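You operate a simulated robot arm through the tools that you are given. There is no shell and no other tool. Be economical: measure what you need, move in short steps, check, and stop when the job is done.

Carry out the task below with a simulated robot arm. There is one attempt and no reset: what you move stays moved.

TASK
Pump two shots of sauce into the white cup and put it back.
Fine: Stand the cup on the left ring and swing the spout over it; swing it back to the middle before you lift the cup. No drips; the other cups stay empty.

It is judged by the outcome, as a careful person would: the job done as asked, and still so three seconds after it is handed in. It fails if anything else is knocked over, pushed out of place, dropped, spilled or broken.

THE ROBOT
A 6-joint arm with a two-finger parallel gripper, fixed in place. Base frame: the origin is at the foot of the arm, x ahead of it, y to its left, z up; the work surface is at about z = 0. Lengths are in mm, angles in degrees, forces in N, time in s.
With the tool pointing down near the work surface it reaches from about 180 to 460 mm from the base axis. Its first joint turns from -70.0 to 70.0 degrees. Payload 1.9 kg.
Tool frame: the origin (TCP) lies between the finger pads and is the grasp point; the fingertips stand 23 mm ahead of it; z points along the fingers, y is the line along which they close. The gripper opens to 94 mm. The fingers are 38 mm wide and 10 mm thick; the gripper's body (54 by 96 mm) begins 39 mm behind the TCP.
Orientation is told as [roll, pitch, yaw] about the base's x, y, z axes, in that order, counted from this pose: with the fingers straight down and closing along the base's y, the tool's x points along the base's -x, its y along +y and its z along -z.

THE INTERFACE
- The arm moves only by the tool jog_arm. Its argument "commands" is a list of rows, each a list of 3 entries, a list of its own where there are three numbers: the shift along the tool's x, y, z in mm, then the turn, a rotation vector about the tool's x, y, z in degrees, then the gripper command, from -1 (fully open) to 1 (shut), values between in proportion. In form: [[[x, y, z], [rx, ry, rz], hand], ...]. A call has 1 to 8 rows; each row shifts and turns the commanded pose from where the row before left it, along the tool's axes as they then stand. A row lasts 0.2 s, in which the tool goes at most 50 mm and 8.6 degrees; a call with a longer step from one row to the next is refused whole, and so is a gripper value outside its range. A pose out of reach is approached as far as the arm can. The call stops where the force on the tool passes 40 N (or 10 N more than at its start, if that is more) or the arm is blocked; 0.2 s more then pass. The fingers move at their own pace (about 108 mm/s each) and stop on an object; they squeeze with about 33 N. The grip force told is the motor's: it shows also when the fingers shut on nothing. Time passes only in rows, and 0.2 s behind the last, so rows that do not move let the fingers close. It gives the time, the measured TCP pose, the force on the tool (base axes), the opening and the grip force at its end, in the units of the frame above (readings bear some noise).
- Cameras (640 x 400 px; columns grow to the right, rows downward): "scene" is fixed at [47.9, 302.6, 435.3]; the picture's right is [-0.85, -0.52, 0.00], its down [-0.24, 0.40, -0.88] and it looks along [0.46, -0.75, -0.47] (base axes); focal length 214 px, centre (320, 200). "wrist" rides on the gripper at [-39, 0, -44] in the tool frame; the picture's right is [0.00, -1.00, 0.00], its down [0.97, 0.00, -0.24] and it looks along [0.24, 0.00, 0.97] (tool axes); focal length 218 px, centre (320, 200).
- camera(camera): a new picture of that camera. No time passes.
- pixel_to_xyz(camera, pixels): for up to 12 pixels [column, row] of the newest picture of that camera ("zoom" is the newest enlarged one), the place [x, y, z] in the base frame of the surface seen there, good to about 3 mm. No time passes.
- zoom(camera, box): a new picture of the part [left, top, right, bottom] of that camera's present view, enlarged. No time passes.
- hand_in(): hands the job in; it is judged then, once.

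Work in short steps. Measure before you move; look again where a grasp or a placing could have gone wrong, and mend it. You have 80 turns and 54 pictures in all, those below and enlarged ones among them. Open the gripper and draw the arm clear of the work before you hand the job in, unless the task says otherwise; then end with one line.

The tools are called after ">>>" as name(argument=value, ...) on one line, values as JSON. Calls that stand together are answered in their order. jog_arm: Moves the arm, as the interface text tells. Its arguments: {"type":"object","properties":{"commands":{"type":"array","items":{"type":"array"}}},"required":["commands"]} The other tools are called the same way: camera (camera) takes a picture; pixel_to_xyz (camera, pixels) gives the place of the surface under pixels of a picture; zoom (camera, box) takes an enlarged picture of a part of a camera's view; hand_in () hands the job in.

At the start:

```text
time: 0.0
position: [201.5, -187.2, 410.5]
tool_rot: [0.0, 0.0, 0.0]
force: [-0.5, -0.6, -0.8]
grip_width: 94.1
grasp_force: 0.1
```

scene: 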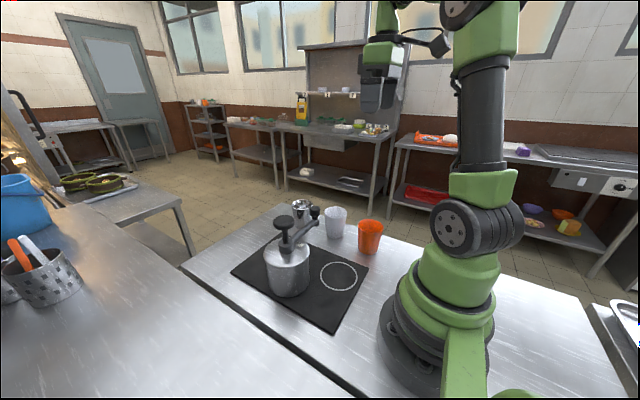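
wrist: 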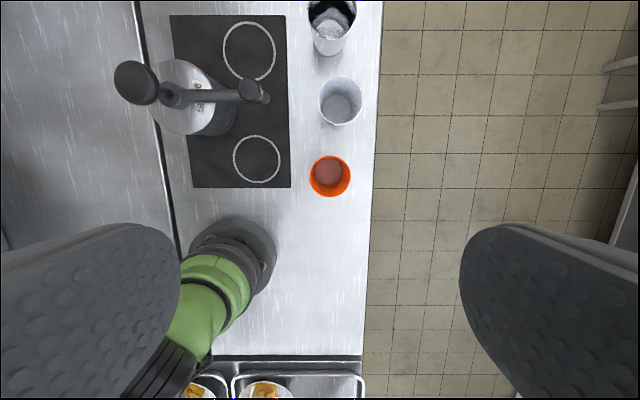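

I'll measure the pump, rings and cups first, with an enlarged scene view and the wrist view.

>>> zoom(camera="scene", box=[220, 180, 400, 340])

>>> zoom(camera="wrist", box=[100, 0, 400, 210])

>>> pixel_to_xyz(camera="wrist", pixels=[[249, 22], [249, 78], [224, 50], [274, 52], [257, 136], [257, 181], [136, 83], [250, 90], [265, 98], [200, 70], [340, 105], [329, 172]])

```text
2.50 times, centred on (310, 260) of scene
```

zoom: 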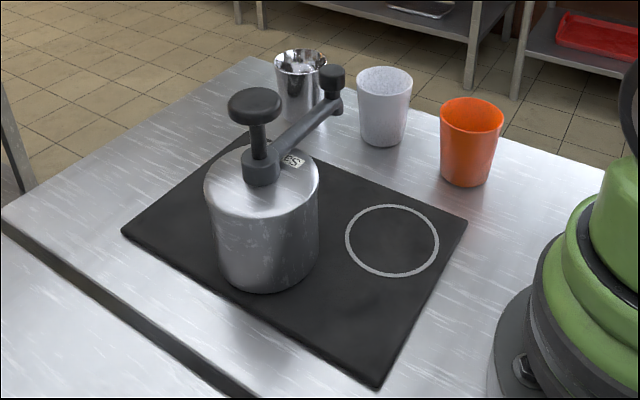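

```text
1.90 times, centred on (250, 105) of wrist
```

zoom: 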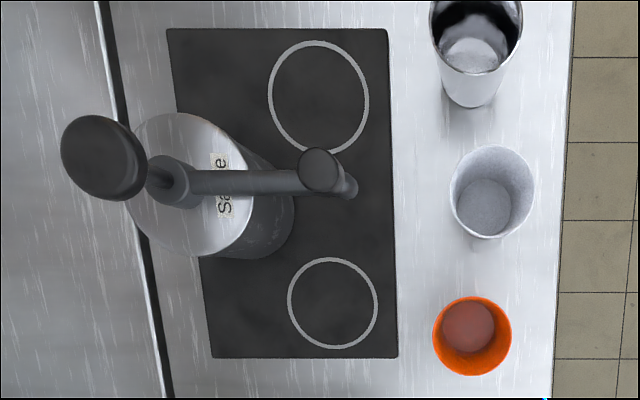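

```text
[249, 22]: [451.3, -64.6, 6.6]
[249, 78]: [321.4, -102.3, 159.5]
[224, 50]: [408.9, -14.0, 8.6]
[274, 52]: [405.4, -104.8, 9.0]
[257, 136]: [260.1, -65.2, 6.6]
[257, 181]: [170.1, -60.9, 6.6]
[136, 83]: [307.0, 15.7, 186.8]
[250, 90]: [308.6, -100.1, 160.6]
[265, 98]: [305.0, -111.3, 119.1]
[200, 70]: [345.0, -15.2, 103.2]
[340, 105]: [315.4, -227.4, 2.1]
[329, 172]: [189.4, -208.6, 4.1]
```

The far ring is near (406,-60), the near one about (215,-63), with the pump between them at about (310,0). I need to know which one counts as "left", so I'll move over the board and look for marks.

>>> jog_arm(commands=[[[-20, 40, 0], [0, 0, 0], -1], [[-20, 40, 0], [0, 0, 0], -1], [[0, 40, 0], [0, 0, 0], -1]])

>>> camera(camera="wrist")

>>> camera(camera="scene")

```text
time: 0.8
position: [242.6, -67.0, 413.7]
tool_rot: [0.0, 0.0, 0.0]
force: [-0.2, 0.0, -0.1]
grip_width: 94.0
grasp_force: 0.1
```

```text
49 pictures are left
```

wrist: 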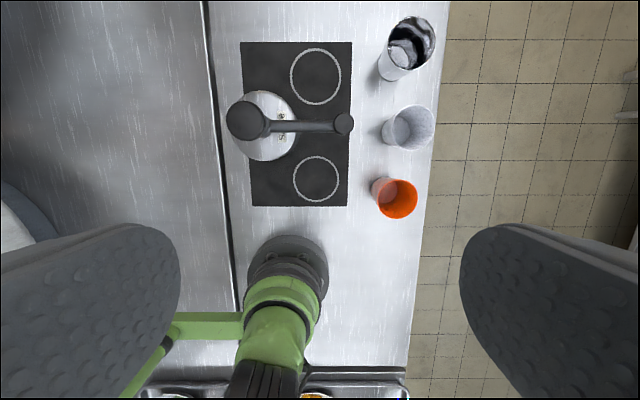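

```text
48 pictures are left
```

scene: 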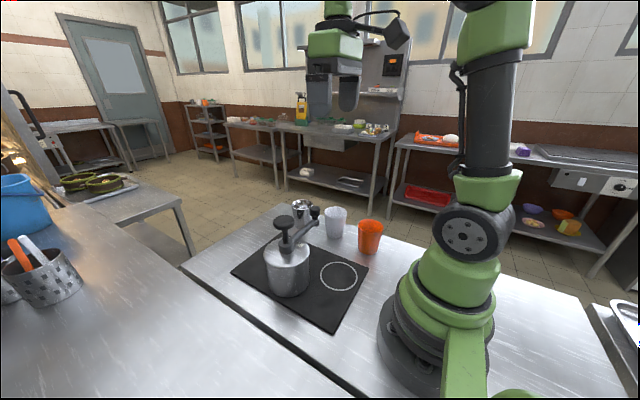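

>>> zoom(camera="wrist", box=[210, 10, 450, 220])

>>> pixel_to_xyz(camera="wrist", pixels=[[315, 49], [315, 104], [291, 76], [340, 76], [316, 156], [316, 201], [294, 179], [339, 179], [242, 43], [351, 43], [253, 206], [347, 206]])

>>> pixel_to_xyz(camera="wrist", pixels=[[247, 119], [295, 126], [342, 124], [320, 126], [272, 92], [266, 160], [290, 120], [432, 128], [411, 107], [407, 150], [387, 130], [398, 134]])

```text
1.90 times, centred on (330, 115) of wrist
```

zoom: 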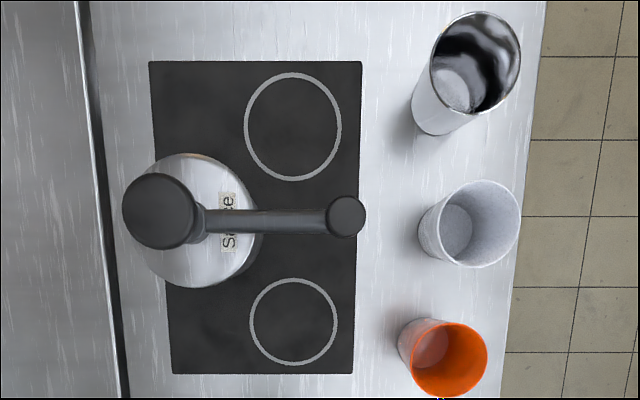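

```text
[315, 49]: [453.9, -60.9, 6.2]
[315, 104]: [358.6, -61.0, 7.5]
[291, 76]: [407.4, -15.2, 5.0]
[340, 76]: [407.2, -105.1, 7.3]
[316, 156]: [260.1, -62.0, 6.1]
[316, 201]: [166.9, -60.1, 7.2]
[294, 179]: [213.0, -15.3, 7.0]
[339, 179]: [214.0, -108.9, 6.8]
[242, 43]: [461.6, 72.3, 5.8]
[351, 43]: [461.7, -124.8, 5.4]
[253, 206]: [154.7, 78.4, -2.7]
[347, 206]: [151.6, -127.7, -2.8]
```

```text
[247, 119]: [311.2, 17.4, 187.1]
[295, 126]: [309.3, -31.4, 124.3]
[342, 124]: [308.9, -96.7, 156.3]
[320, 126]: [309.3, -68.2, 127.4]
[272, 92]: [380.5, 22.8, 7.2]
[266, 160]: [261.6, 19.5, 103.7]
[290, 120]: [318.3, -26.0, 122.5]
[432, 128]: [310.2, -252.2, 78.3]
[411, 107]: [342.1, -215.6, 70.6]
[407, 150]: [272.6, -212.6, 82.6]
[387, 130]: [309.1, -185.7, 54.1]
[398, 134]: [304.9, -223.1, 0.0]
```

The rings are at (407,-61) and (213,-61), the pump axis at about (310,17) and the spout tip at about (309,-107). The "Sauce" label and the row of cups face the -y side. Someone reading the label from there has the ring at (213,-61) on their left, so I'll use that one. Next I go above the white cup at about (306,-220) and measure it.

>>> jog_arm(commands=[[[-20, -40, 0], [0, 0, 0], -1], [[-20, -40, 10], [0, 0, 0], -1], [[-15, -40, 25], [0, 0, 0], -1], [[-9, -33, 35], [0, 0, 0], -1], [[0, 0, 45], [0, 0, 0], -1], [[0, 0, 45], [0, 0, 0], -1], [[0, 0, 0], [0, 0, 0], -1]])

>>> camera(camera="wrist")

>>> zoom(camera="scene", box=[220, 160, 420, 320])

```text
time: 2.4
position: [306.0, -220.7, 250.6]
tool_rot: [0.0, 0.0, 0.0]
force: [1.1, 0.0, -0.3]
grip_width: 94.1
grasp_force: 0.0
```

```text
46 pictures are left
```

wrist: 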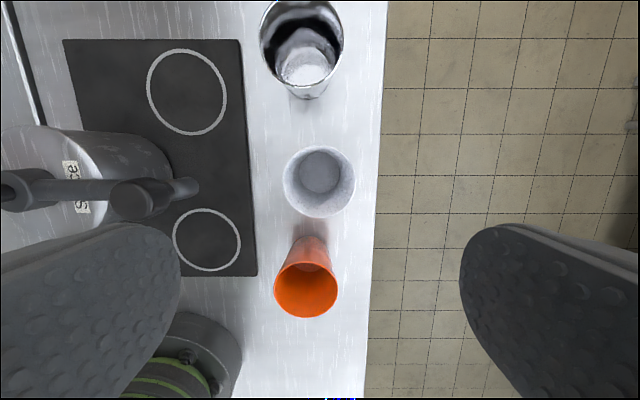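

```text
2.50 times, centred on (320, 240) of scene
```

zoom: 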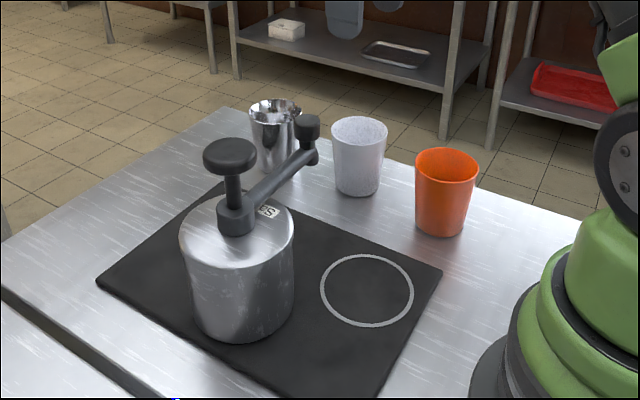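

>>> pixel_to_xyz(camera="wrist", pixels=[[286, 183], [353, 183], [319, 148], [319, 217], [320, 172], [302, 172], [340, 172], [307, 245], [307, 316], [275, 290], [337, 290]])

>>> pixel_to_xyz(camera="scene", pixels=[[332, 241], [323, 203], [341, 204], [326, 219], [310, 211], [316, 213], [317, 200]])

```text
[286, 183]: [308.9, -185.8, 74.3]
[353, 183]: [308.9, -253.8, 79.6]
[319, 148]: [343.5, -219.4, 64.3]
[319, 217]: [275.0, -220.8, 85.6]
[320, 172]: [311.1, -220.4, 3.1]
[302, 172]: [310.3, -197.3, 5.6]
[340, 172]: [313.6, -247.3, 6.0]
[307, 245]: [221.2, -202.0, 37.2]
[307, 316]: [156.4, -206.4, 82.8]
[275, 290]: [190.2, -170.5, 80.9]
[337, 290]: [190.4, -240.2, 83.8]
```

```text
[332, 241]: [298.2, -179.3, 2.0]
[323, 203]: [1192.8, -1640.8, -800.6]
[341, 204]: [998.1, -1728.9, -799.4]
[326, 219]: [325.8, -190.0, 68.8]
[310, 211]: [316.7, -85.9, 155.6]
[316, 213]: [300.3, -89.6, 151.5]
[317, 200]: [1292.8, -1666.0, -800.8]
```

The white cup is centred at (310,-220) with a 70 mm rim at z of about 85. I'll descend to TCP z of about 58 with the hand open.

>>> jog_arm(commands=[[[-4, 0, 40], [0, 0, 0], -1], [[0, 0, 40], [0, 0, 0], -1], [[0, 0, 40], [0, 0, 0], -1], [[0, 0, 40], [0, 0, 0], -1], [[0, 0, 32], [0, 0, 0], -1], [[0, 0, 0], [0, 0, 0], -1]])

>>> zoom(camera="scene", box=[220, 160, 420, 320])

```text
time: 3.8
position: [310.7, -223.9, 59.7]
tool_rot: [-0.1, 0.0, -0.1]
force: [-0.4, -1.0, 0.7]
grip_width: 93.8
grasp_force: 0.1
```

```text
2.50 times, centred on (320, 240) of scene
```

zoom: 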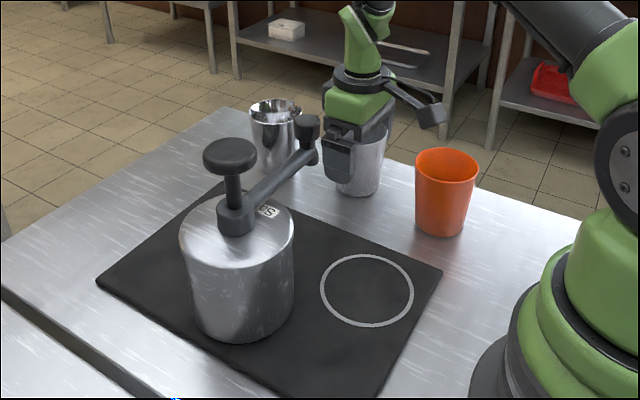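

Straddling the cup; now I close gradually.

>>> jog_arm(commands=[[[0, 0, 0], [0, 0, 0], -0.5], [[0, 0, 0], [0, 0, 0], -0.35], [[0, 0, 0], [0, 0, 0], -0.2], [[0, 0, 0], [0, 0, 0], 0], [[0, 0, 0], [0, 0, 0], 0]])

```text
time: 5.0
position: [310.4, -223.8, 59.7]
tool_rot: [0.0, 0.0, 0.0]
force: [0.4, 0.5, -0.1]
grip_width: 73.4
grasp_force: 33.2
```

Gripped at 73 mm. Now I lift straight up 130 mm and check.

>>> jog_arm(commands=[[[0, 0, -10], [0, 0, 0], 0], [[0, 0, -30], [0, 0, 0], 0], [[0, 0, -30], [0, 0, 0], 0], [[0, 0, -30], [0, 0, 0], 0], [[0, 0, -30], [0, 0, 0], 0], [[0, 0, 0], [0, 0, 0], 0]])

>>> zoom(camera="scene", box=[220, 130, 420, 290])

```text
time: 6.4
position: [312.1, -219.1, 191.8]
tool_rot: [0.0, 0.0, 0.0]
force: [0.0, 0.3, -1.4]
grip_width: 73.8
grasp_force: 32.6
```

```text
2.50 times, centred on (320, 210) of scene
```

zoom: 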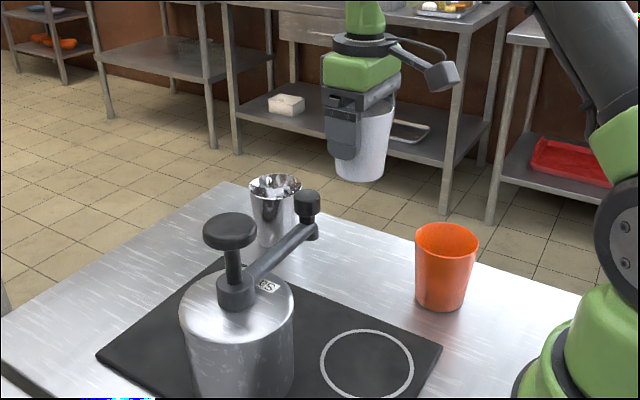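

Cup held upright. I move to x=213 first to clear the spout, then across to y=-61.

>>> jog_arm(commands=[[[30, 0, 0], [0, 0, 0], 0], [[35, 0, 0], [0, 0, 0], 0], [[33, 0, 0], [0, 0, 0], 0], [[0, 35, 0], [0, 0, 0], 0], [[0, 45, 0], [0, 0, 0], 0], [[0, 45, 0], [0, 0, 0], 0], [[0, 34, 0], [0, 0, 0], 0], [[0, 0, 0], [0, 0, 0], 0]])

>>> camera(camera="wrist")

>>> zoom(camera="scene", box=[240, 150, 440, 310])

```text
time: 8.2
position: [212.7, -60.5, 189.4]
tool_rot: [-0.1, -0.1, 0.0]
force: [-0.3, -0.3, 0.2]
grip_width: 73.4
grasp_force: 32.9
```

```text
42 pictures are left
```

wrist: 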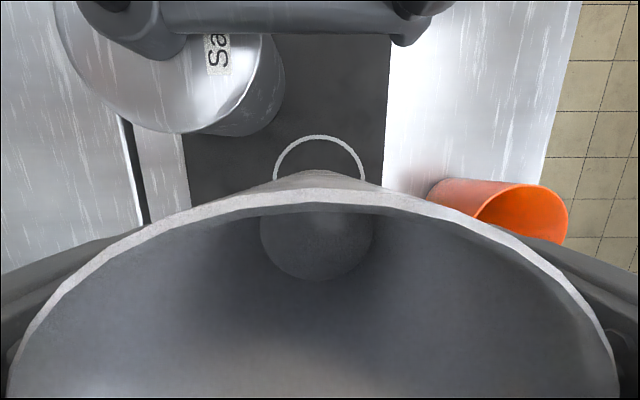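

```text
2.50 times, centred on (340, 230) of scene
```

zoom: 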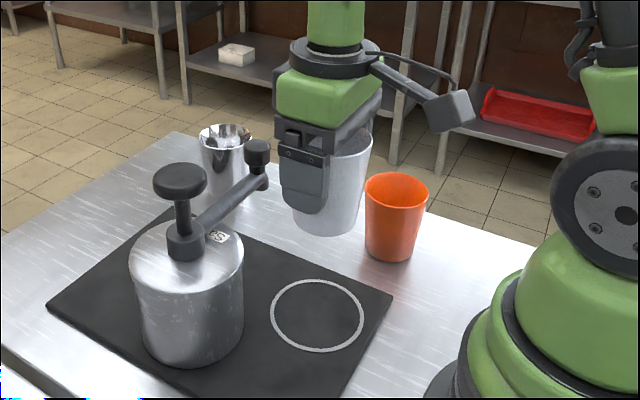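

Cup is over the near ring. I lower 118 mm, then the last few mm slowly.

>>> jog_arm(commands=[[[0, 0, 35], [0, 0, 0], 0], [[0, 0, 35], [0, 0, 0], 0], [[0, 0, 30], [0, 0, 0], 0], [[0, 0, 16], [0, 0, 0], 0], [[0, 0, 0], [0, 0, 0], 0]])

>>> zoom(camera="scene", box=[260, 200, 420, 320])

```text
time: 9.4
position: [212.6, -63.3, 73.9]
tool_rot: [0.0, -0.1, -0.1]
force: [0.2, -0.2, -1.2]
grip_width: 73.4
grasp_force: 33.4
```

```text
3.33 times, centred on (340, 260) of scene
```

zoom: 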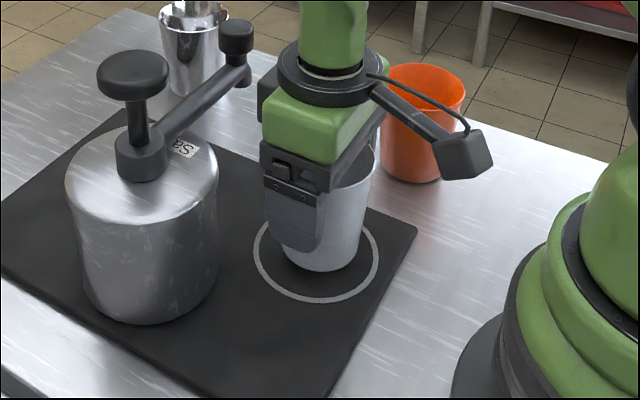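

About 8 mm left to go. I shift +2 mm in y and creep down, watching the force.

>>> jog_arm(commands=[[[0, 2, 3], [0, 0, 0], 0], [[0, 0, 2], [0, 0, 0], 0], [[0, 0, 1.5], [0, 0, 0], 0], [[0, 0, 0], [0, 0, 0], 0]])

```text
time: 10.4
position: [213.3, -60.4, 68.0]
tool_rot: [-0.2, 0.0, -0.1]
force: [-1.0, 3.6, 16.3]
grip_width: 73.0
grasp_force: 33.0
```

Contact (16 N). I ease up 1 mm and open slowly.

>>> jog_arm(commands=[[[0, 0, -1], [0, 0, 0], 0], [[0, 0, 0], [0, 0, 0], -0.6], [[0, 0, 0], [0, 0, 0], -0.7], [[0, 0, 0], [0, 0, 0], -1], [[0, 0, 0], [0, 0, 0], -1]])

>>> jog_arm(commands=[[[0, 0, -15], [0, 0, 0], -1], [[0, 0, -40], [0, 0, 0], -1], [[0, 0, -45], [0, 0, 0], -1], [[0, 0, -45], [0, 0, 0], -1], [[0, 0, -45], [0, 0, 0], -1], [[0, 0, 0], [0, 0, 0], -1]])

>>> camera(camera="wrist")

>>> zoom(camera="scene", box=[230, 180, 420, 330])

```text
time: 11.6
position: [212.7, -60.2, 68.3]
tool_rot: [-0.1, 0.0, 0.1]
force: [0.2, -0.7, 0.4]
grip_width: 94.2
grasp_force: 0.0
```

```text
time: 13.0
position: [214.1, -57.9, 255.6]
tool_rot: [-0.1, 0.0, 0.1]
force: [-0.1, 0.2, 0.6]
grip_width: 93.9
grasp_force: 0.1
```

```text
39 pictures are left
```

wrist: 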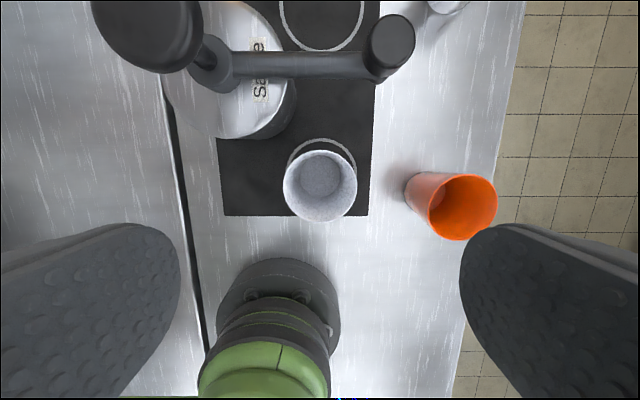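

```text
2.67 times, centred on (325, 255) of scene
```

zoom: 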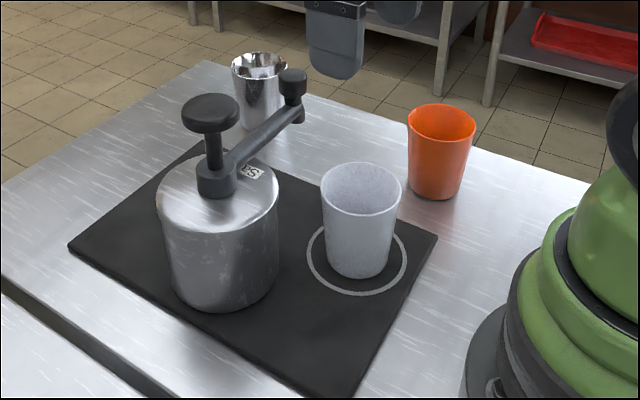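

Cup stands in the ring. I'll measure it and the spout head.

>>> pixel_to_xyz(camera="wrist", pixels=[[285, 182], [357, 182], [320, 150], [320, 221], [319, 180], [392, 32], [392, 16], [414, 40], [368, 38], [405, 66], [320, 66], [208, 60]])

>>> pixel_to_xyz(camera="scene", pixels=[[312, 205], [308, 214], [319, 214], [314, 221], [304, 226], [292, 218], [304, 222], [284, 222], [301, 255]])

```text
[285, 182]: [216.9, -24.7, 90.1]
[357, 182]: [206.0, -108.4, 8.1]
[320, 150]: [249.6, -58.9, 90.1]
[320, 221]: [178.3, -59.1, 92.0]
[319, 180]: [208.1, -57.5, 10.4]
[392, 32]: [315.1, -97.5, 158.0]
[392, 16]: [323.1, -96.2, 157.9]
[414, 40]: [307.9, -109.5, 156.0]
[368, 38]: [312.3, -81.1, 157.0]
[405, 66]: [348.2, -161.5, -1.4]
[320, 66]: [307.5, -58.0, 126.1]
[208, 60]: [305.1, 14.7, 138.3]
```

```text
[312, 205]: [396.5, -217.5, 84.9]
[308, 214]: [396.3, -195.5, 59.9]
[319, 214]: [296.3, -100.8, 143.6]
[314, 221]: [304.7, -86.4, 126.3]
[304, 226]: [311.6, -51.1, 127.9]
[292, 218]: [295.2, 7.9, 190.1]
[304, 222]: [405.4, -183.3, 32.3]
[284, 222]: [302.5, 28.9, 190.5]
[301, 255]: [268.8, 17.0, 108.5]
```

The cup is at (214,-59), directly on the arc of the nozzle. I'll turn the tool to yaw +90 so the fingers can straddle the spout head, which is about 29 mm across at (309,-96) with its top at z=158.

>>> jog_arm(commands=[[[0, 0, 0], [0, 0, -8.2], -1], [[0, 0, 0], [0, 0, -8.2], -1], [[0, 0, 0], [0, 0, -8.2], -1], [[0, 0, 0], [0, 0, -8.2], -1], [[0, 0, 0], [0, 0, -8.2], -1], [[0, 0, 0], [0, 0, -8.2], -1], [[0, 0, 0], [0, 0, -8.2], -1], [[0, 0, 0], [0, 0, -8.2], -1]])

>>> jog_arm(commands=[[[0, 0, 0], [0, 0, -8.2], -0.4], [[0, 0, 0], [0, 0, -8.2], -0.4], [[0, 0, 0], [0, 0, -8], -0.4], [[0, 0, 0], [0, 0, 0], -0.4]])

```text
time: 14.8
position: [212.0, -59.7, 257.6]
tool_rot: [0.1, 0.2, 65.8]
force: [-0.4, 0.2, -0.1]
grip_width: 94.0
grasp_force: 0.0
```

```text
time: 15.8
position: [213.7, -59.0, 258.0]
tool_rot: [0.0, 0.2, 90.1]
force: [-0.4, -0.4, -0.6]
grip_width: 65.8
grasp_force: 0.1
```

Yaw 90 reached: tool x is now -y and tool y is -x. I move over the spout head and look.

>>> jog_arm(commands=[[[20, -30, 0], [0, 0, 0], -0.4], [[17, -35, 0], [0, 0, 0], -0.4], [[0, -30, 0], [0, 0, 0], -0.4], [[0, 0, 20], [0, 0, 0], -0.4], [[0, 0, 0], [0, 0, 0], -0.4]])

>>> camera(camera="wrist")

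```text
time: 17.0
position: [307.6, -96.3, 238.1]
tool_rot: [0.0, 0.2, 89.9]
force: [0.4, -0.5, 0.2]
grip_width: 65.8
grasp_force: 0.1
```

```text
37 pictures are left
```

wrist: 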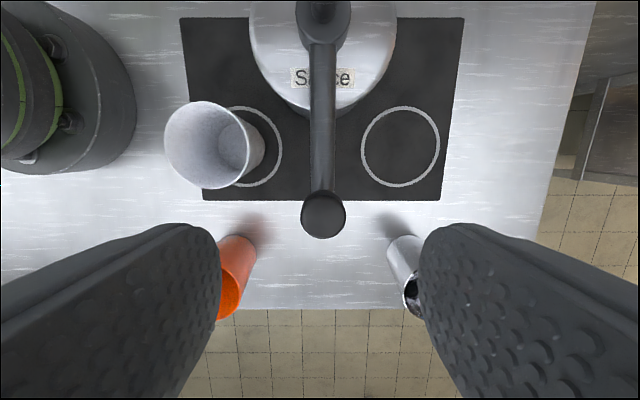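

From this side the label reads upright and the cup is on the left ring. I'll measure the head at (323,214).

>>> pixel_to_xyz(camera="wrist", pixels=[[323, 195], [323, 236], [302, 214], [345, 214], [323, 214], [323, 150], [323, 20], [312, 150], [334, 150]])

```text
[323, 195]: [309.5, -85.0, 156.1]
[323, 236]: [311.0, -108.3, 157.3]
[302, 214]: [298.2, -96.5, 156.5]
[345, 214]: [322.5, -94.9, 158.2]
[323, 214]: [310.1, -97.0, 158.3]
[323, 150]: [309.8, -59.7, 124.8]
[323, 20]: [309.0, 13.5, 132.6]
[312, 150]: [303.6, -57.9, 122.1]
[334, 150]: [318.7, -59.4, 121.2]
```

Head centre is (310,-96.5), diameter about 25. I descend to z of about 150, then close to a loose cage of about 30 mm.

>>> jog_arm(commands=[[[0, -2, 30], [0, 0, 0], -0.4], [[0, 0, 30], [0, 0, 0], -0.4], [[0, 0, 28], [0, 0, 0], -0.4], [[0, 0, 0], [0, 0, 0], -0.4]])

>>> zoom(camera="scene", box=[230, 160, 420, 310])

```text
time: 18.0
position: [308.8, -97.7, 150.9]
tool_rot: [-0.1, 0.0, 90.0]
force: [-0.2, -0.7, -0.8]
grip_width: 66.1
grasp_force: 0.1
```

```text
2.67 times, centred on (325, 235) of scene
```

zoom: 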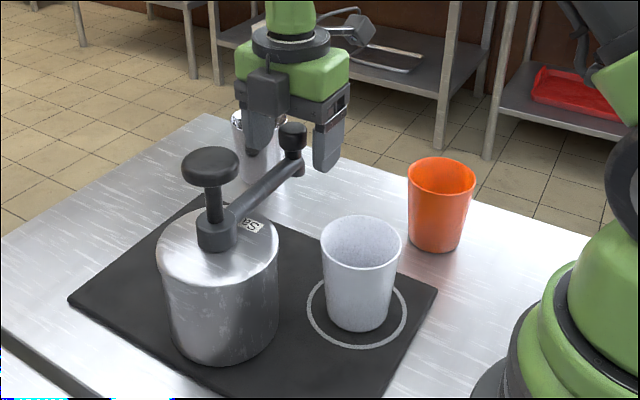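

Fingers straddle the head with clearance. I close to about 30 mm, then swing clockwise along the 113.5 mm arc in 7.3° steps.

>>> jog_arm(commands=[[[0, 0, 0], [0, 0, 0], 0.3], [[0, 0, 0], [0, 0, 0], 0.38], [[0, 0, 0], [0, 0, 0], 0.38], [[-0.46, 7.2, 0], [0, 0, 3.65], 0.38], [[-0.46, 7.2, 0], [0, 0, 3.65], 0.38]])

>>> zoom(camera="scene", box=[230, 160, 420, 310])

```text
time: 19.2
position: [295.0, -93.1, 149.7]
tool_rot: [0.0, 0.1, 82.7]
force: [0.6, -1.5, -0.3]
grip_width: 29.4
grasp_force: 0.1
```

```text
2.67 times, centred on (325, 235) of scene
```

zoom: 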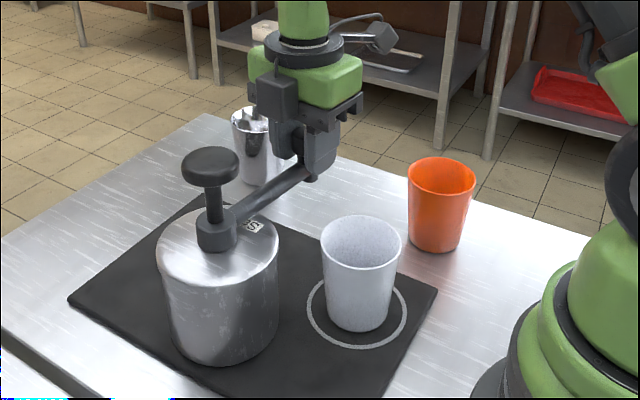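

The spout follows easily. I continue the arc by 6 more steps.

>>> jog_arm(commands=[[[-0.92, 14.4, 0], [0, 0, 7.3], 0.38], [[-0.92, 14.4, 0], [0, 0, 7.3], 0.38], [[-0.92, 14.4, 0], [0, 0, 7.3], 0.38], [[-0.92, 14.4, 0], [0, 0, 7.3], 0.38], [[-0.92, 14.4, 0], [0, 0, 7.3], 0.38], [[-0.92, 14.4, 0], [0, 0, 7.3], 0.38], [[0, 2, 0], [0, 0, 1], 0.38], [[0, 0, 0], [0, 0, 0], 0.38]])

>>> zoom(camera="scene", box=[230, 160, 420, 310])

```text
time: 21.0
position: [219.5, -52.9, 150.2]
tool_rot: [0.0, -0.1, 37.9]
force: [-0.4, 0.3, -0.7]
grip_width: 29.0
grasp_force: 0.0
```

```text
2.67 times, centred on (325, 235) of scene
```

zoom: 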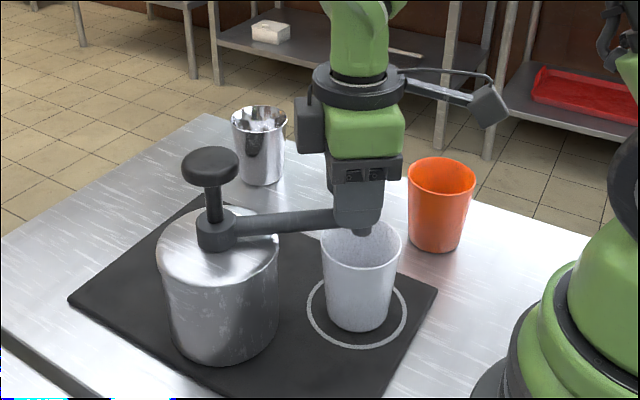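

Nozzle is over the cup. I open partway, rise clear to z of about 255, and check the alignment.

>>> jog_arm(commands=[[[0, 0, 0], [0, 0, 0], 0.1], [[0, 0, 0], [0, 0, 0], -0.2], [[0, 0, -15], [0, 0, 0], -0.2], [[0, 0, -40], [0, 0, 0], -0.2], [[0, 0, -50], [0, 0, 0], -0.2], [[0, 0, 0], [0, 0, 0], -0.2]])

>>> camera(camera="wrist")

>>> zoom(camera="scene", box=[230, 180, 390, 300])

```text
time: 22.4
position: [220.5, -53.1, 252.8]
tool_rot: [-0.1, 0.0, 37.9]
force: [0.5, -0.3, 0.3]
grip_width: 56.5
grasp_force: 0.0
```

```text
33 pictures are left
```

wrist: 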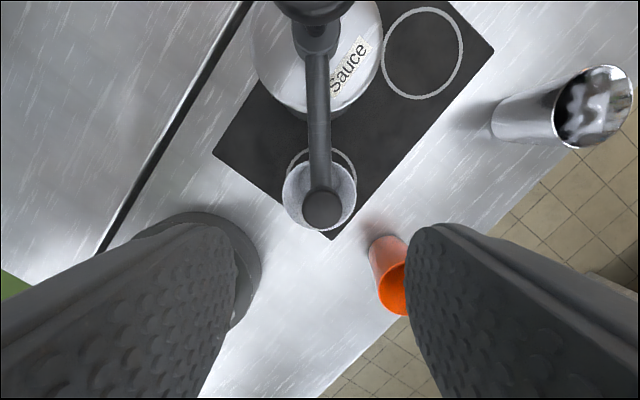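

```text
3.33 times, centred on (310, 240) of scene
```

zoom: 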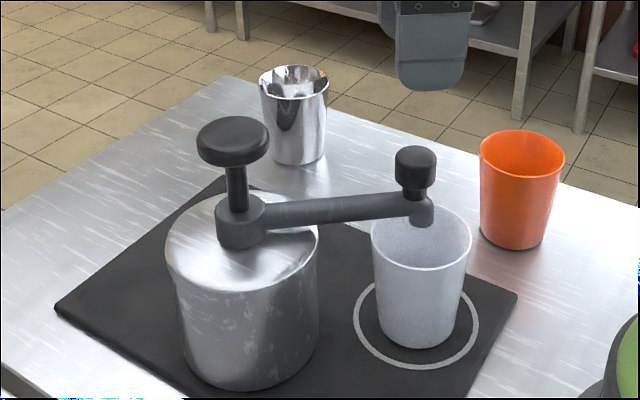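

The nozzle is inside the rim. I'll measure the head, the knob and the spout's present direction.

>>> pixel_to_xyz(camera="wrist", pixels=[[322, 210], [302, 210], [343, 210], [318, 140], [285, 192], [355, 192], [322, 228], [316, 8]])

>>> pixel_to_xyz(camera="zoom", pixels=[[233, 130], [200, 140], [268, 138], [233, 150], [233, 120], [425, 222], [416, 160]])

```text
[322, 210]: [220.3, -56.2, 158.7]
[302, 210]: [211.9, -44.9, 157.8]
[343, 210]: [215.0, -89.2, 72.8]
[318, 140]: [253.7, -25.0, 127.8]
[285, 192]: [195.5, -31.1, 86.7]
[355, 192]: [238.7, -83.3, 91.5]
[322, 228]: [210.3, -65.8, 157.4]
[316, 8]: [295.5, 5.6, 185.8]
```

```text
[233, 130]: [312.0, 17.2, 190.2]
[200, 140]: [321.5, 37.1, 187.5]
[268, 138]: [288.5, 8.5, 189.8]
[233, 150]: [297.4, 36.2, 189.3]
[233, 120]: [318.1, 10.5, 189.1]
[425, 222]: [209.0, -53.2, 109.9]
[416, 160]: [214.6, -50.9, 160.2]
```

Aligned. Knob centre is about (309,17) with its top at z=190. I close the fingers, move above the knob, and stop with the tips about 15 mm over it.

>>> jog_arm(commands=[[[-30, 0, 0], [0, 0, 0], 1], [[-40, 0, 0], [0, 0, 0], 1], [[-42.8, 0.9, 0], [0, 0, 0], 1], [[0, 0, 0], [0, 0, 0], 1], [[0, 0, 24], [0, 0, 0], 1], [[0, 0, 0], [0, 0, 0], 1]])

>>> zoom(camera="scene", box=[230, 160, 390, 280])

```text
time: 23.8
position: [308.7, 16.0, 229.7]
tool_rot: [0.1, 0.1, 37.9]
force: [0.5, -0.8, 0.7]
grip_width: 0.1
grasp_force: 33.1
```

```text
3.33 times, centred on (310, 220) of scene
```

zoom: 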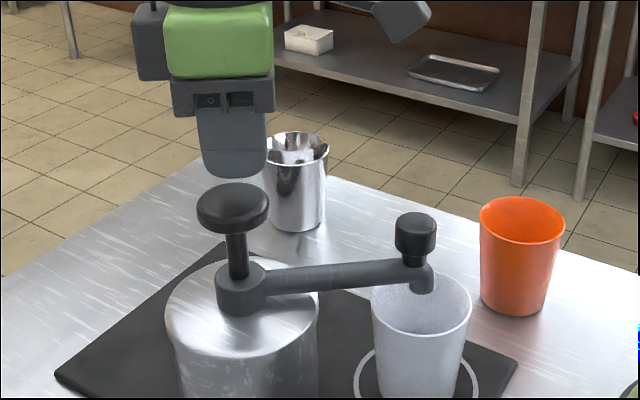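

Centred over the knob. I descend to contact and begin the first stroke in small steps, watching the force.

>>> jog_arm(commands=[[[0, 0, 13], [0, 0, 0], 1], [[0, 0, 5], [0, 0, 0], 1], [[0, 0, 5], [0, 0, 0], 1], [[0, 0, 5], [0, 0, 0], 1], [[0, 0, 0], [0, 0, 0], 1]])

```text
time: 25.0
position: [308.7, 16.6, 202.4]
tool_rot: [-0.1, 0.0, 37.9]
force: [1.6, -0.9, 2.5]
grip_width: 0.1
grasp_force: 32.5
```

Knob is down about 10 mm with only 2.5 N. I keep pressing.

>>> jog_arm(commands=[[[0, 0, 5], [0, 0, 0], 1], [[0, 0, 5], [0, 0, 0], 1], [[0, 0, 4], [0, 0, 0], 1], [[0, 0, 0], [0, 0, 0], 1]])

>>> zoom(camera="scene", box=[230, 160, 390, 280])

```text
time: 26.0
position: [308.2, 17.6, 190.8]
tool_rot: [-0.2, 0.1, 37.9]
force: [2.2, -0.1, 7.6]
grip_width: 0.1
grasp_force: 33.1
```

```text
3.33 times, centred on (310, 220) of scene
```

zoom: 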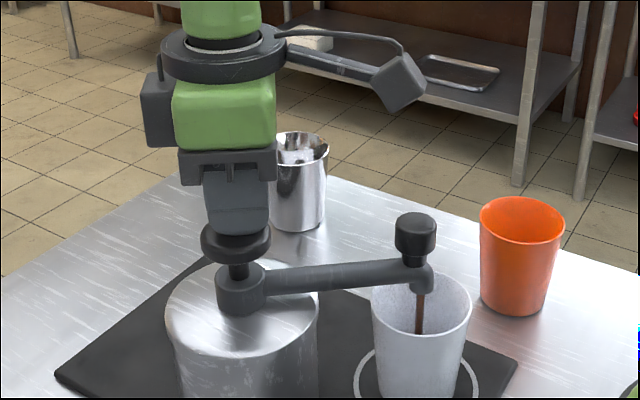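

Sauce is streaming into the cup. I continue to the bottom of the stroke.

>>> jog_arm(commands=[[[0, 0, 3], [0, 0, 0], 1], [[0, 0, 3], [0, 0, 0], 1], [[0, 0, 3], [0, 0, 0], 1], [[0, 0, 0], [0, 0, 0], 1]])

>>> zoom(camera="scene", box=[230, 160, 390, 280])

```text
time: 26.5
position: [308.0, 17.4, 187.5]
tool_rot: [-0.1, -0.2, 38.0]
force: [-8.4, -0.7, 19.1]
grip_width: 0.0
grasp_force: 33.3
stopped in row 2: the force on the tool passed its limit (the readings are from after the stop); the commanded pose is now the measured one
```

```text
3.33 times, centred on (310, 220) of scene
```

zoom: 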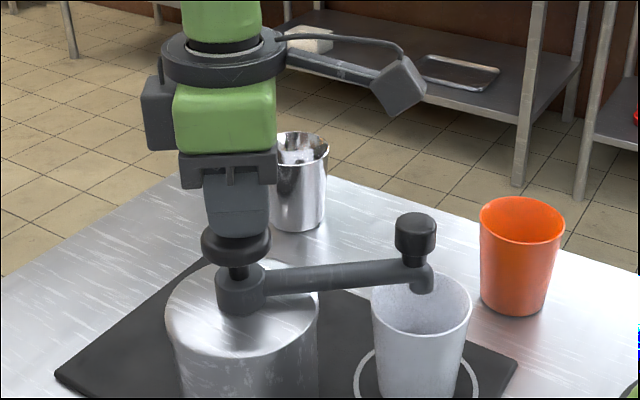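

Bottom reached at TCP z of about 187.5 and the stream has stopped. I release fully and let the knob return.

>>> jog_arm(commands=[[[0, 0, -8], [0, 0, 0], 1], [[0, 0, -10], [0, 0, 0], 1], [[0, 0, -12], [0, 0, 0], 1], [[0, 0, -10], [0, 0, 0], 1], [[0, 0, 0], [0, 0, 0], 1], [[0, 0, 0], [0, 0, 0], 1]])

>>> zoom(camera="scene", box=[230, 160, 390, 280])

```text
time: 27.9
position: [308.8, 17.1, 228.0]
tool_rot: [-0.1, -0.1, 38.0]
force: [0.3, 0.3, -0.2]
grip_width: 0.0
grasp_force: 33.2
```

```text
3.33 times, centred on (310, 220) of scene
```

zoom: 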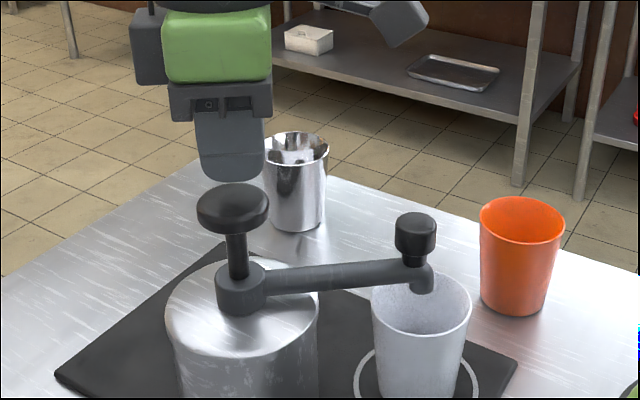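

Knob has risen fully. Now the second stroke: 40.5 mm down, slower at the end.

>>> jog_arm(commands=[[[0, 0, 13], [0, 0, 0], 1], [[0, 0, 7], [0, 0, 0], 1], [[0, 0, 6], [0, 0, 0], 1], [[0, 0, 5], [0, 0, 0], 1], [[0, 0, 4], [0, 0, 0], 1], [[0, 0, 3], [0, 0, 0], 1], [[0, 0, 2], [0, 0, 0], 1], [[0, 0, 0], [0, 0, 0], 1]])

```text
time: 29.7
position: [307.3, 17.1, 187.6]
tool_rot: [-0.1, 0.0, 37.9]
force: [-5.2, -1.2, 18.9]
grip_width: 0.0
grasp_force: 33.2
```

Bottom reached again (187.6). I release, rise clear and let it settle.

>>> jog_arm(commands=[[[0, 0, -8], [0, 0, 0], 1], [[0, 0, -10], [0, 0, 0], 1], [[0, 0, -12], [0, 0, 0], 1], [[0, 0, -15], [0, 0, 0], 1], [[0, 0, -20], [0, 0, 0], 1], [[0, 0, 0], [0, 0, 0], -0.2], [[0, 0, 0], [0, 0, 0], -0.2], [[0, 0, 0], [0, 0, 0], -0.2]])

>>> zoom(camera="scene", box=[230, 160, 390, 280])

```text
time: 31.5
position: [308.1, 18.0, 253.1]
tool_rot: [-0.2, -0.1, 37.9]
force: [-0.2, 0.9, -0.9]
grip_width: 56.6
grasp_force: 0.1
```

```text
3.33 times, centred on (310, 220) of scene
```

zoom: 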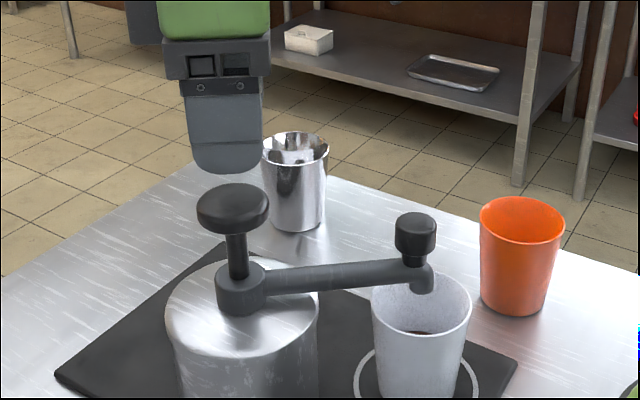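

Sauce is visible in the cup and no stream. Back above the spout head at about (219,-55).

>>> jog_arm(commands=[[[40, -1, 0], [0, 0, 0], -0.2], [[40, -1, 0], [0, 0, 0], -0.2], [[34, -1, 0], [0, 0, 0], -0.2], [[0, 0, 15], [0, 0, 0], -0.2], [[0, 0, 0], [0, 0, 0], -0.2]])

>>> camera(camera="wrist")

```text
time: 32.7
position: [217.5, -56.0, 237.3]
tool_rot: [-0.2, 0.0, 37.9]
force: [0.0, -0.1, -0.1]
grip_width: 56.4
grasp_force: 0.1
```

```text
26 pictures are left
```

wrist: 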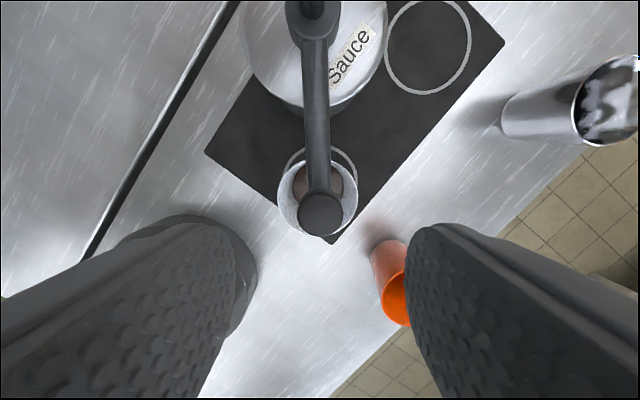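

Head is centred between the fingers (321,215). I descend to z=150 and close to the loose cage.

>>> jog_arm(commands=[[[0, 0, 30], [0, 0, 0], -0.2], [[0, 0, 30], [0, 0, 0], -0.2], [[0, 0, 27], [0, 0, 0], -0.2], [[0, 0, 0], [0, 0, 0], 0.2], [[0, 0, 0], [0, 0, 0], 0.38], [[0, 0, 0], [0, 0, 0], 0.38]])

>>> zoom(camera="scene", box=[230, 160, 420, 310])

```text
time: 34.1
position: [219.1, -55.3, 149.3]
tool_rot: [-0.1, 0.0, 38.0]
force: [0.5, -0.3, 0.2]
grip_width: 29.0
grasp_force: 0.0
```

```text
2.67 times, centred on (325, 235) of scene
```

zoom: 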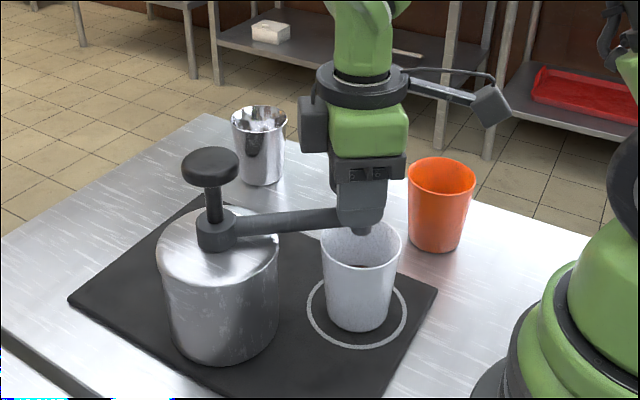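

Now the spout swings back to the middle along the arc.

>>> jog_arm(commands=[[[-0.5, -7.4, 0], [0, 0, -3.7], 0.38], [[-0.96, -14.9, 0], [0, 0, -7.4], 0.38], [[-0.96, -14.9, 0], [0, 0, -7.4], 0.38], [[-0.96, -14.9, 0], [0, 0, -7.4], 0.38], [[-0.96, -14.9, 0], [0, 0, -7.4], 0.38], [[-0.96, -14.9, 0], [0, 0, -7.4], 0.38], [[-0.96, -14.9, 0], [0, 0, -7.4], 0.38], [[-0.5, -7.4, 0], [0, 0, -3.7], 0.38]])

>>> jog_arm(commands=[[[0, -1.5, 0], [0, 0, 0], 0.38], [[0, 0, 0], [0, 0, 0], 0.38]])

>>> camera(camera="wrist")

```text
time: 35.9
position: [310.7, -98.6, 149.6]
tool_rot: [-0.1, 0.1, 89.9]
force: [0.1, 0.3, 0.1]
grip_width: 29.0
grasp_force: 0.0
```

```text
time: 36.5
position: [311.9, -99.9, 150.5]
tool_rot: [-0.1, 0.1, 89.8]
force: [-0.3, 0.9, -0.6]
grip_width: 29.0
grasp_force: 0.4
```

```text
24 pictures are left
```

wrist: 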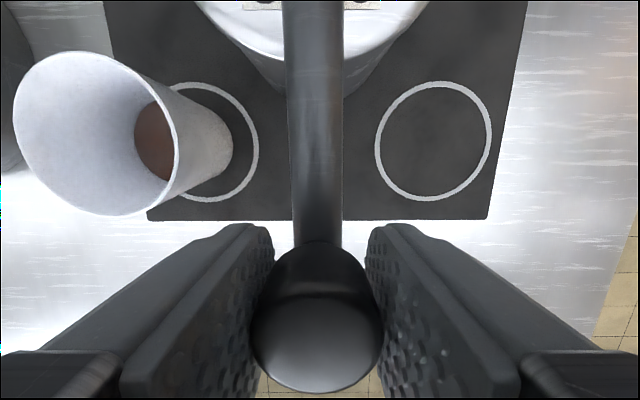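

Spout is back pointing at the middle. I open, rise, and verify from above.

>>> jog_arm(commands=[[[0, 0, 0], [0, 0, 0], 0.1], [[0, 0, 0], [0, 0, 0], -0.3], [[0, 0, -15], [0, 0, 0], -0.4], [[0, 0, -40], [0, 0, 0], -0.4], [[0, 0, -35], [0, 0, 0], -0.4], [[0, 0, 0], [0, 0, 0], -0.4]])

>>> camera(camera="wrist")

>>> pixel_to_xyz(camera="wrist", pixels=[[320, 214], [320, 150], [320, 20]])

```text
time: 37.9
position: [312.6, -99.5, 240.1]
tool_rot: [-0.1, 0.1, 89.6]
force: [-0.4, 0.8, 0.1]
grip_width: 65.5
grasp_force: 0.1
```

```text
23 pictures are left
```

wrist: 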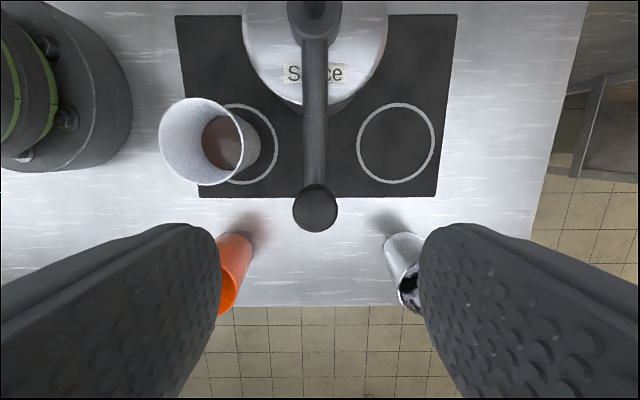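

```text
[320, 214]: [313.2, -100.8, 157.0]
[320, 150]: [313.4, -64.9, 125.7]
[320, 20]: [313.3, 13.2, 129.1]
```

The spout head is at (315,208), x of about 310, so it's centred and nothing is dripping. I move above the cup and turn back to yaw 0.

>>> jog_arm(commands=[[[-10, 30, -10], [0, 0, 0], -0.6], [[-15, 35, 0], [0, 0, 0], -1], [[-15.5, 33.6, 0], [0, 0, 0], -1], [[0, 0, 0], [0, 0, 8.2], -1], [[0, 0, 0], [0, 0, 8.2], -1], [[0, 0, 0], [0, 0, 8.2], -1], [[0, 0, 0], [0, 0, 8.2], -1], [[0, 0, 0], [0, 0, 8.2], -1]])

>>> jog_arm(commands=[[[0, 0, 0], [0, 0, 8.2], -1], [[0, 0, 0], [0, 0, 8.2], -1], [[0, 0, 0], [0, 0, 8.2], -1], [[0, 0, 0], [0, 0, 8.2], -1], [[0, 0, 0], [0, 0, 8.2], -1], [[0, 0, 0], [0, 0, 7.6], -1], [[0, 0, 0], [0, 0, 0], -1]])

>>> camera(camera="wrist")

>>> pixel_to_xyz(camera="wrist", pixels=[[320, 180]])

```text
time: 39.7
position: [215.8, -58.1, 249.3]
tool_rot: [-0.1, 0.1, 48.6]
force: [0.5, 0.0, -0.6]
grip_width: 94.1
grasp_force: 0.0
```

```text
time: 41.3
position: [215.5, -58.0, 250.7]
tool_rot: [-0.1, 0.0, 0.0]
force: [-0.2, -1.3, -1.1]
grip_width: 94.0
grasp_force: 0.1
```

```text
22 pictures are left
```

wrist: 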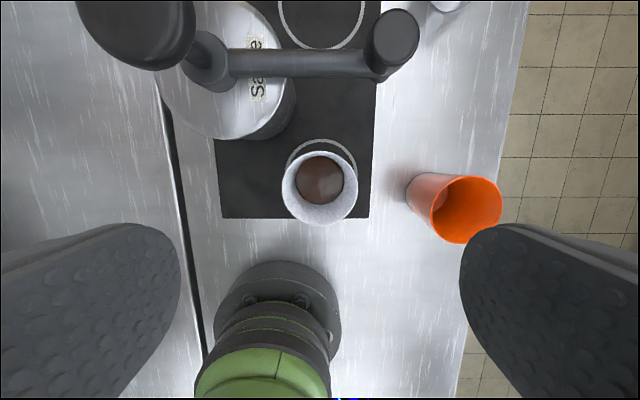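

```text
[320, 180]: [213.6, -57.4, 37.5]
```

Cup is centred between the fingers with sauce inside. I descend to z of about 68.

>>> jog_arm(commands=[[[1, 0, 40], [0, 0, 0], -1], [[0, 0, 40], [0, 0, 0], -1], [[0, 0, 40], [0, 0, 0], -1], [[0, 0, 40], [0, 0, 0], -1], [[0, 0, 22], [0, 0, 0], -1], [[0, 0, 0], [0, 0, 0], -1]])

>>> jog_arm(commands=[[[0, 0, 0], [0, 0, 0], -0.6], [[0, 0, 0], [0, 0, 0], -0.5], [[0, 0, 0], [0, 0, 0], -0.3], [[0, 0, 0], [0, 0, 0], 0], [[0, 0, 0], [0, 0, 0], 0]])

```text
time: 42.7
position: [214.8, -56.3, 67.4]
tool_rot: [-0.1, -0.1, 0.2]
force: [-0.7, 0.4, 0.7]
grip_width: 94.2
grasp_force: 0.1
```

```text
time: 43.9
position: [214.7, -56.6, 68.5]
tool_rot: [0.0, -0.1, 0.2]
force: [-0.6, 0.4, -0.6]
grip_width: 73.7
grasp_force: 32.7
```

Gripped. I lift smoothly 125 mm.

>>> jog_arm(commands=[[[0, 0, -8], [0, 0, 0], 0], [[0, 0, -18], [0, 0, 0], 0], [[0, 0, -24], [0, 0, 0], 0], [[0, 0, -24], [0, 0, 0], 0], [[0, 0, -24], [0, 0, 0], 0], [[0, 0, -18], [0, 0, 0], 0], [[0, 0, -8], [0, 0, 0], 0], [[0, 0, 0], [0, 0, 0], 0]])

>>> zoom(camera="scene", box=[230, 150, 420, 310])

```text
time: 45.7
position: [211.8, -57.6, 193.6]
tool_rot: [-0.1, -0.1, 0.1]
force: [-0.7, 0.2, -1.3]
grip_width: 73.9
grasp_force: 32.5
```

```text
2.50 times, centred on (325, 230) of scene
```

zoom: 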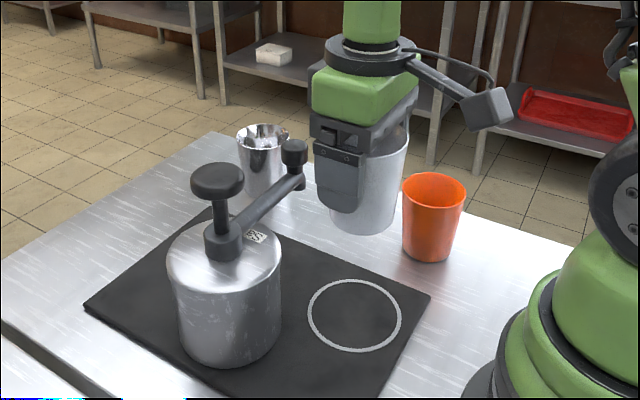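

Held level. I carry it back the same way with gentle ramps, first along y.

>>> jog_arm(commands=[[[0, -10, 0], [0, 0, 0], 0], [[0, -25, 0], [0, 0, 0], 0], [[0, -32, 0], [0, 0, 0], 0], [[0, -32, 0], [0, 0, 0], 0], [[0, -32, 0], [0, 0, 0], 0], [[0, -22, 0], [0, 0, 0], 0], [[0, -10, 0], [0, 0, 0], 0], [[0, 0, 0], [0, 0, 0], 0]])

>>> jog_arm(commands=[[[-8, 0, 0], [0, 0, 0], 0], [[-18, 0, 0], [0, 0, 0], 0], [[-23, 0, 0], [0, 0, 0], 0], [[-23, 0, 0], [0, 0, 0], 0], [[-17, 0, 0], [0, 0, 0], 0], [[-8, 0, 0], [0, 0, 0], 0], [[0, 0, 0], [0, 0, 0], 0]])

```text
time: 47.5
position: [213.4, -222.1, 192.6]
tool_rot: [-0.1, -0.1, 0.3]
force: [0.6, 0.1, -0.3]
grip_width: 73.7
grasp_force: 33.2
```

```text
time: 49.1
position: [310.5, -221.2, 193.7]
tool_rot: [-0.1, -0.1, 0.2]
force: [-0.3, -0.2, -1.6]
grip_width: 73.6
grasp_force: 33.2
```

At (310.5,-221). I lower 126 mm, then creep.

>>> jog_arm(commands=[[[0, 0, 10], [0, 0, 0], 0], [[0, 0, 24], [0, 0, 0], 0], [[0, 0, 28], [0, 0, 0], 0], [[0, 0, 28], [0, 0, 0], 0], [[0, 0, 20], [0, 0, 0], 0], [[0, 0, 11], [0, 0, 0], 0], [[0, 0, 5], [0, 0, 0], 0], [[0, 0, 0], [0, 0, 0], 0]])

>>> zoom(camera="scene", box=[270, 160, 410, 270])

```text
time: 50.9
position: [309.9, -222.1, 65.1]
tool_rot: [-0.1, -0.1, 0.1]
force: [-0.8, 0.2, -0.8]
grip_width: 73.7
grasp_force: 33.3
```

```text
3.64 times, centred on (340, 215) of scene
```

zoom: 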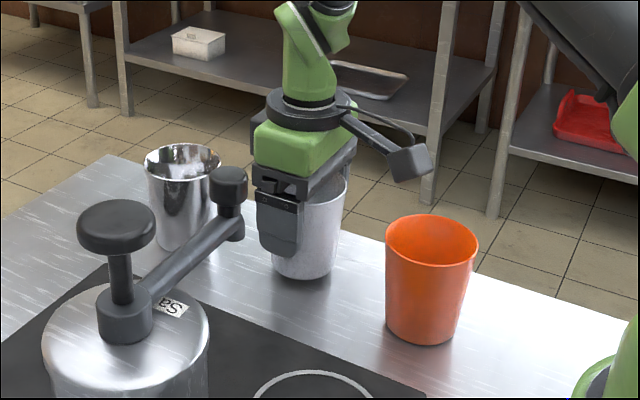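

>>> jog_arm(commands=[[[0, 1, 2], [0, 0, 0], 0], [[0, 0, 1.5], [0, 0, 0], 0], [[0, 0, 1], [0, 0, 0], 0], [[0, 0, 0], [0, 0, 0], 0]])

```text
time: 51.9
position: [310.2, -220.9, 61.0]
tool_rot: [-0.2, -0.1, 0.2]
force: [-0.1, 0.4, -0.9]
grip_width: 73.6
grasp_force: 32.8
```

No contact yet; a little further in 0.7 mm steps.

>>> jog_arm(commands=[[[0, 0, 0.7], [0, 0, 0], 0], [[0, 0, 0.7], [0, 0, 0], 0], [[0, 0, 0.5], [0, 0, 0], 0], [[0, 0, 0], [0, 0, 0], 0]])

```text
time: 52.9
position: [310.7, -220.3, 60.0]
tool_rot: [-0.1, -0.1, 0.1]
force: [-0.3, 0.6, 2.4]
grip_width: 73.8
grasp_force: 33.0
```

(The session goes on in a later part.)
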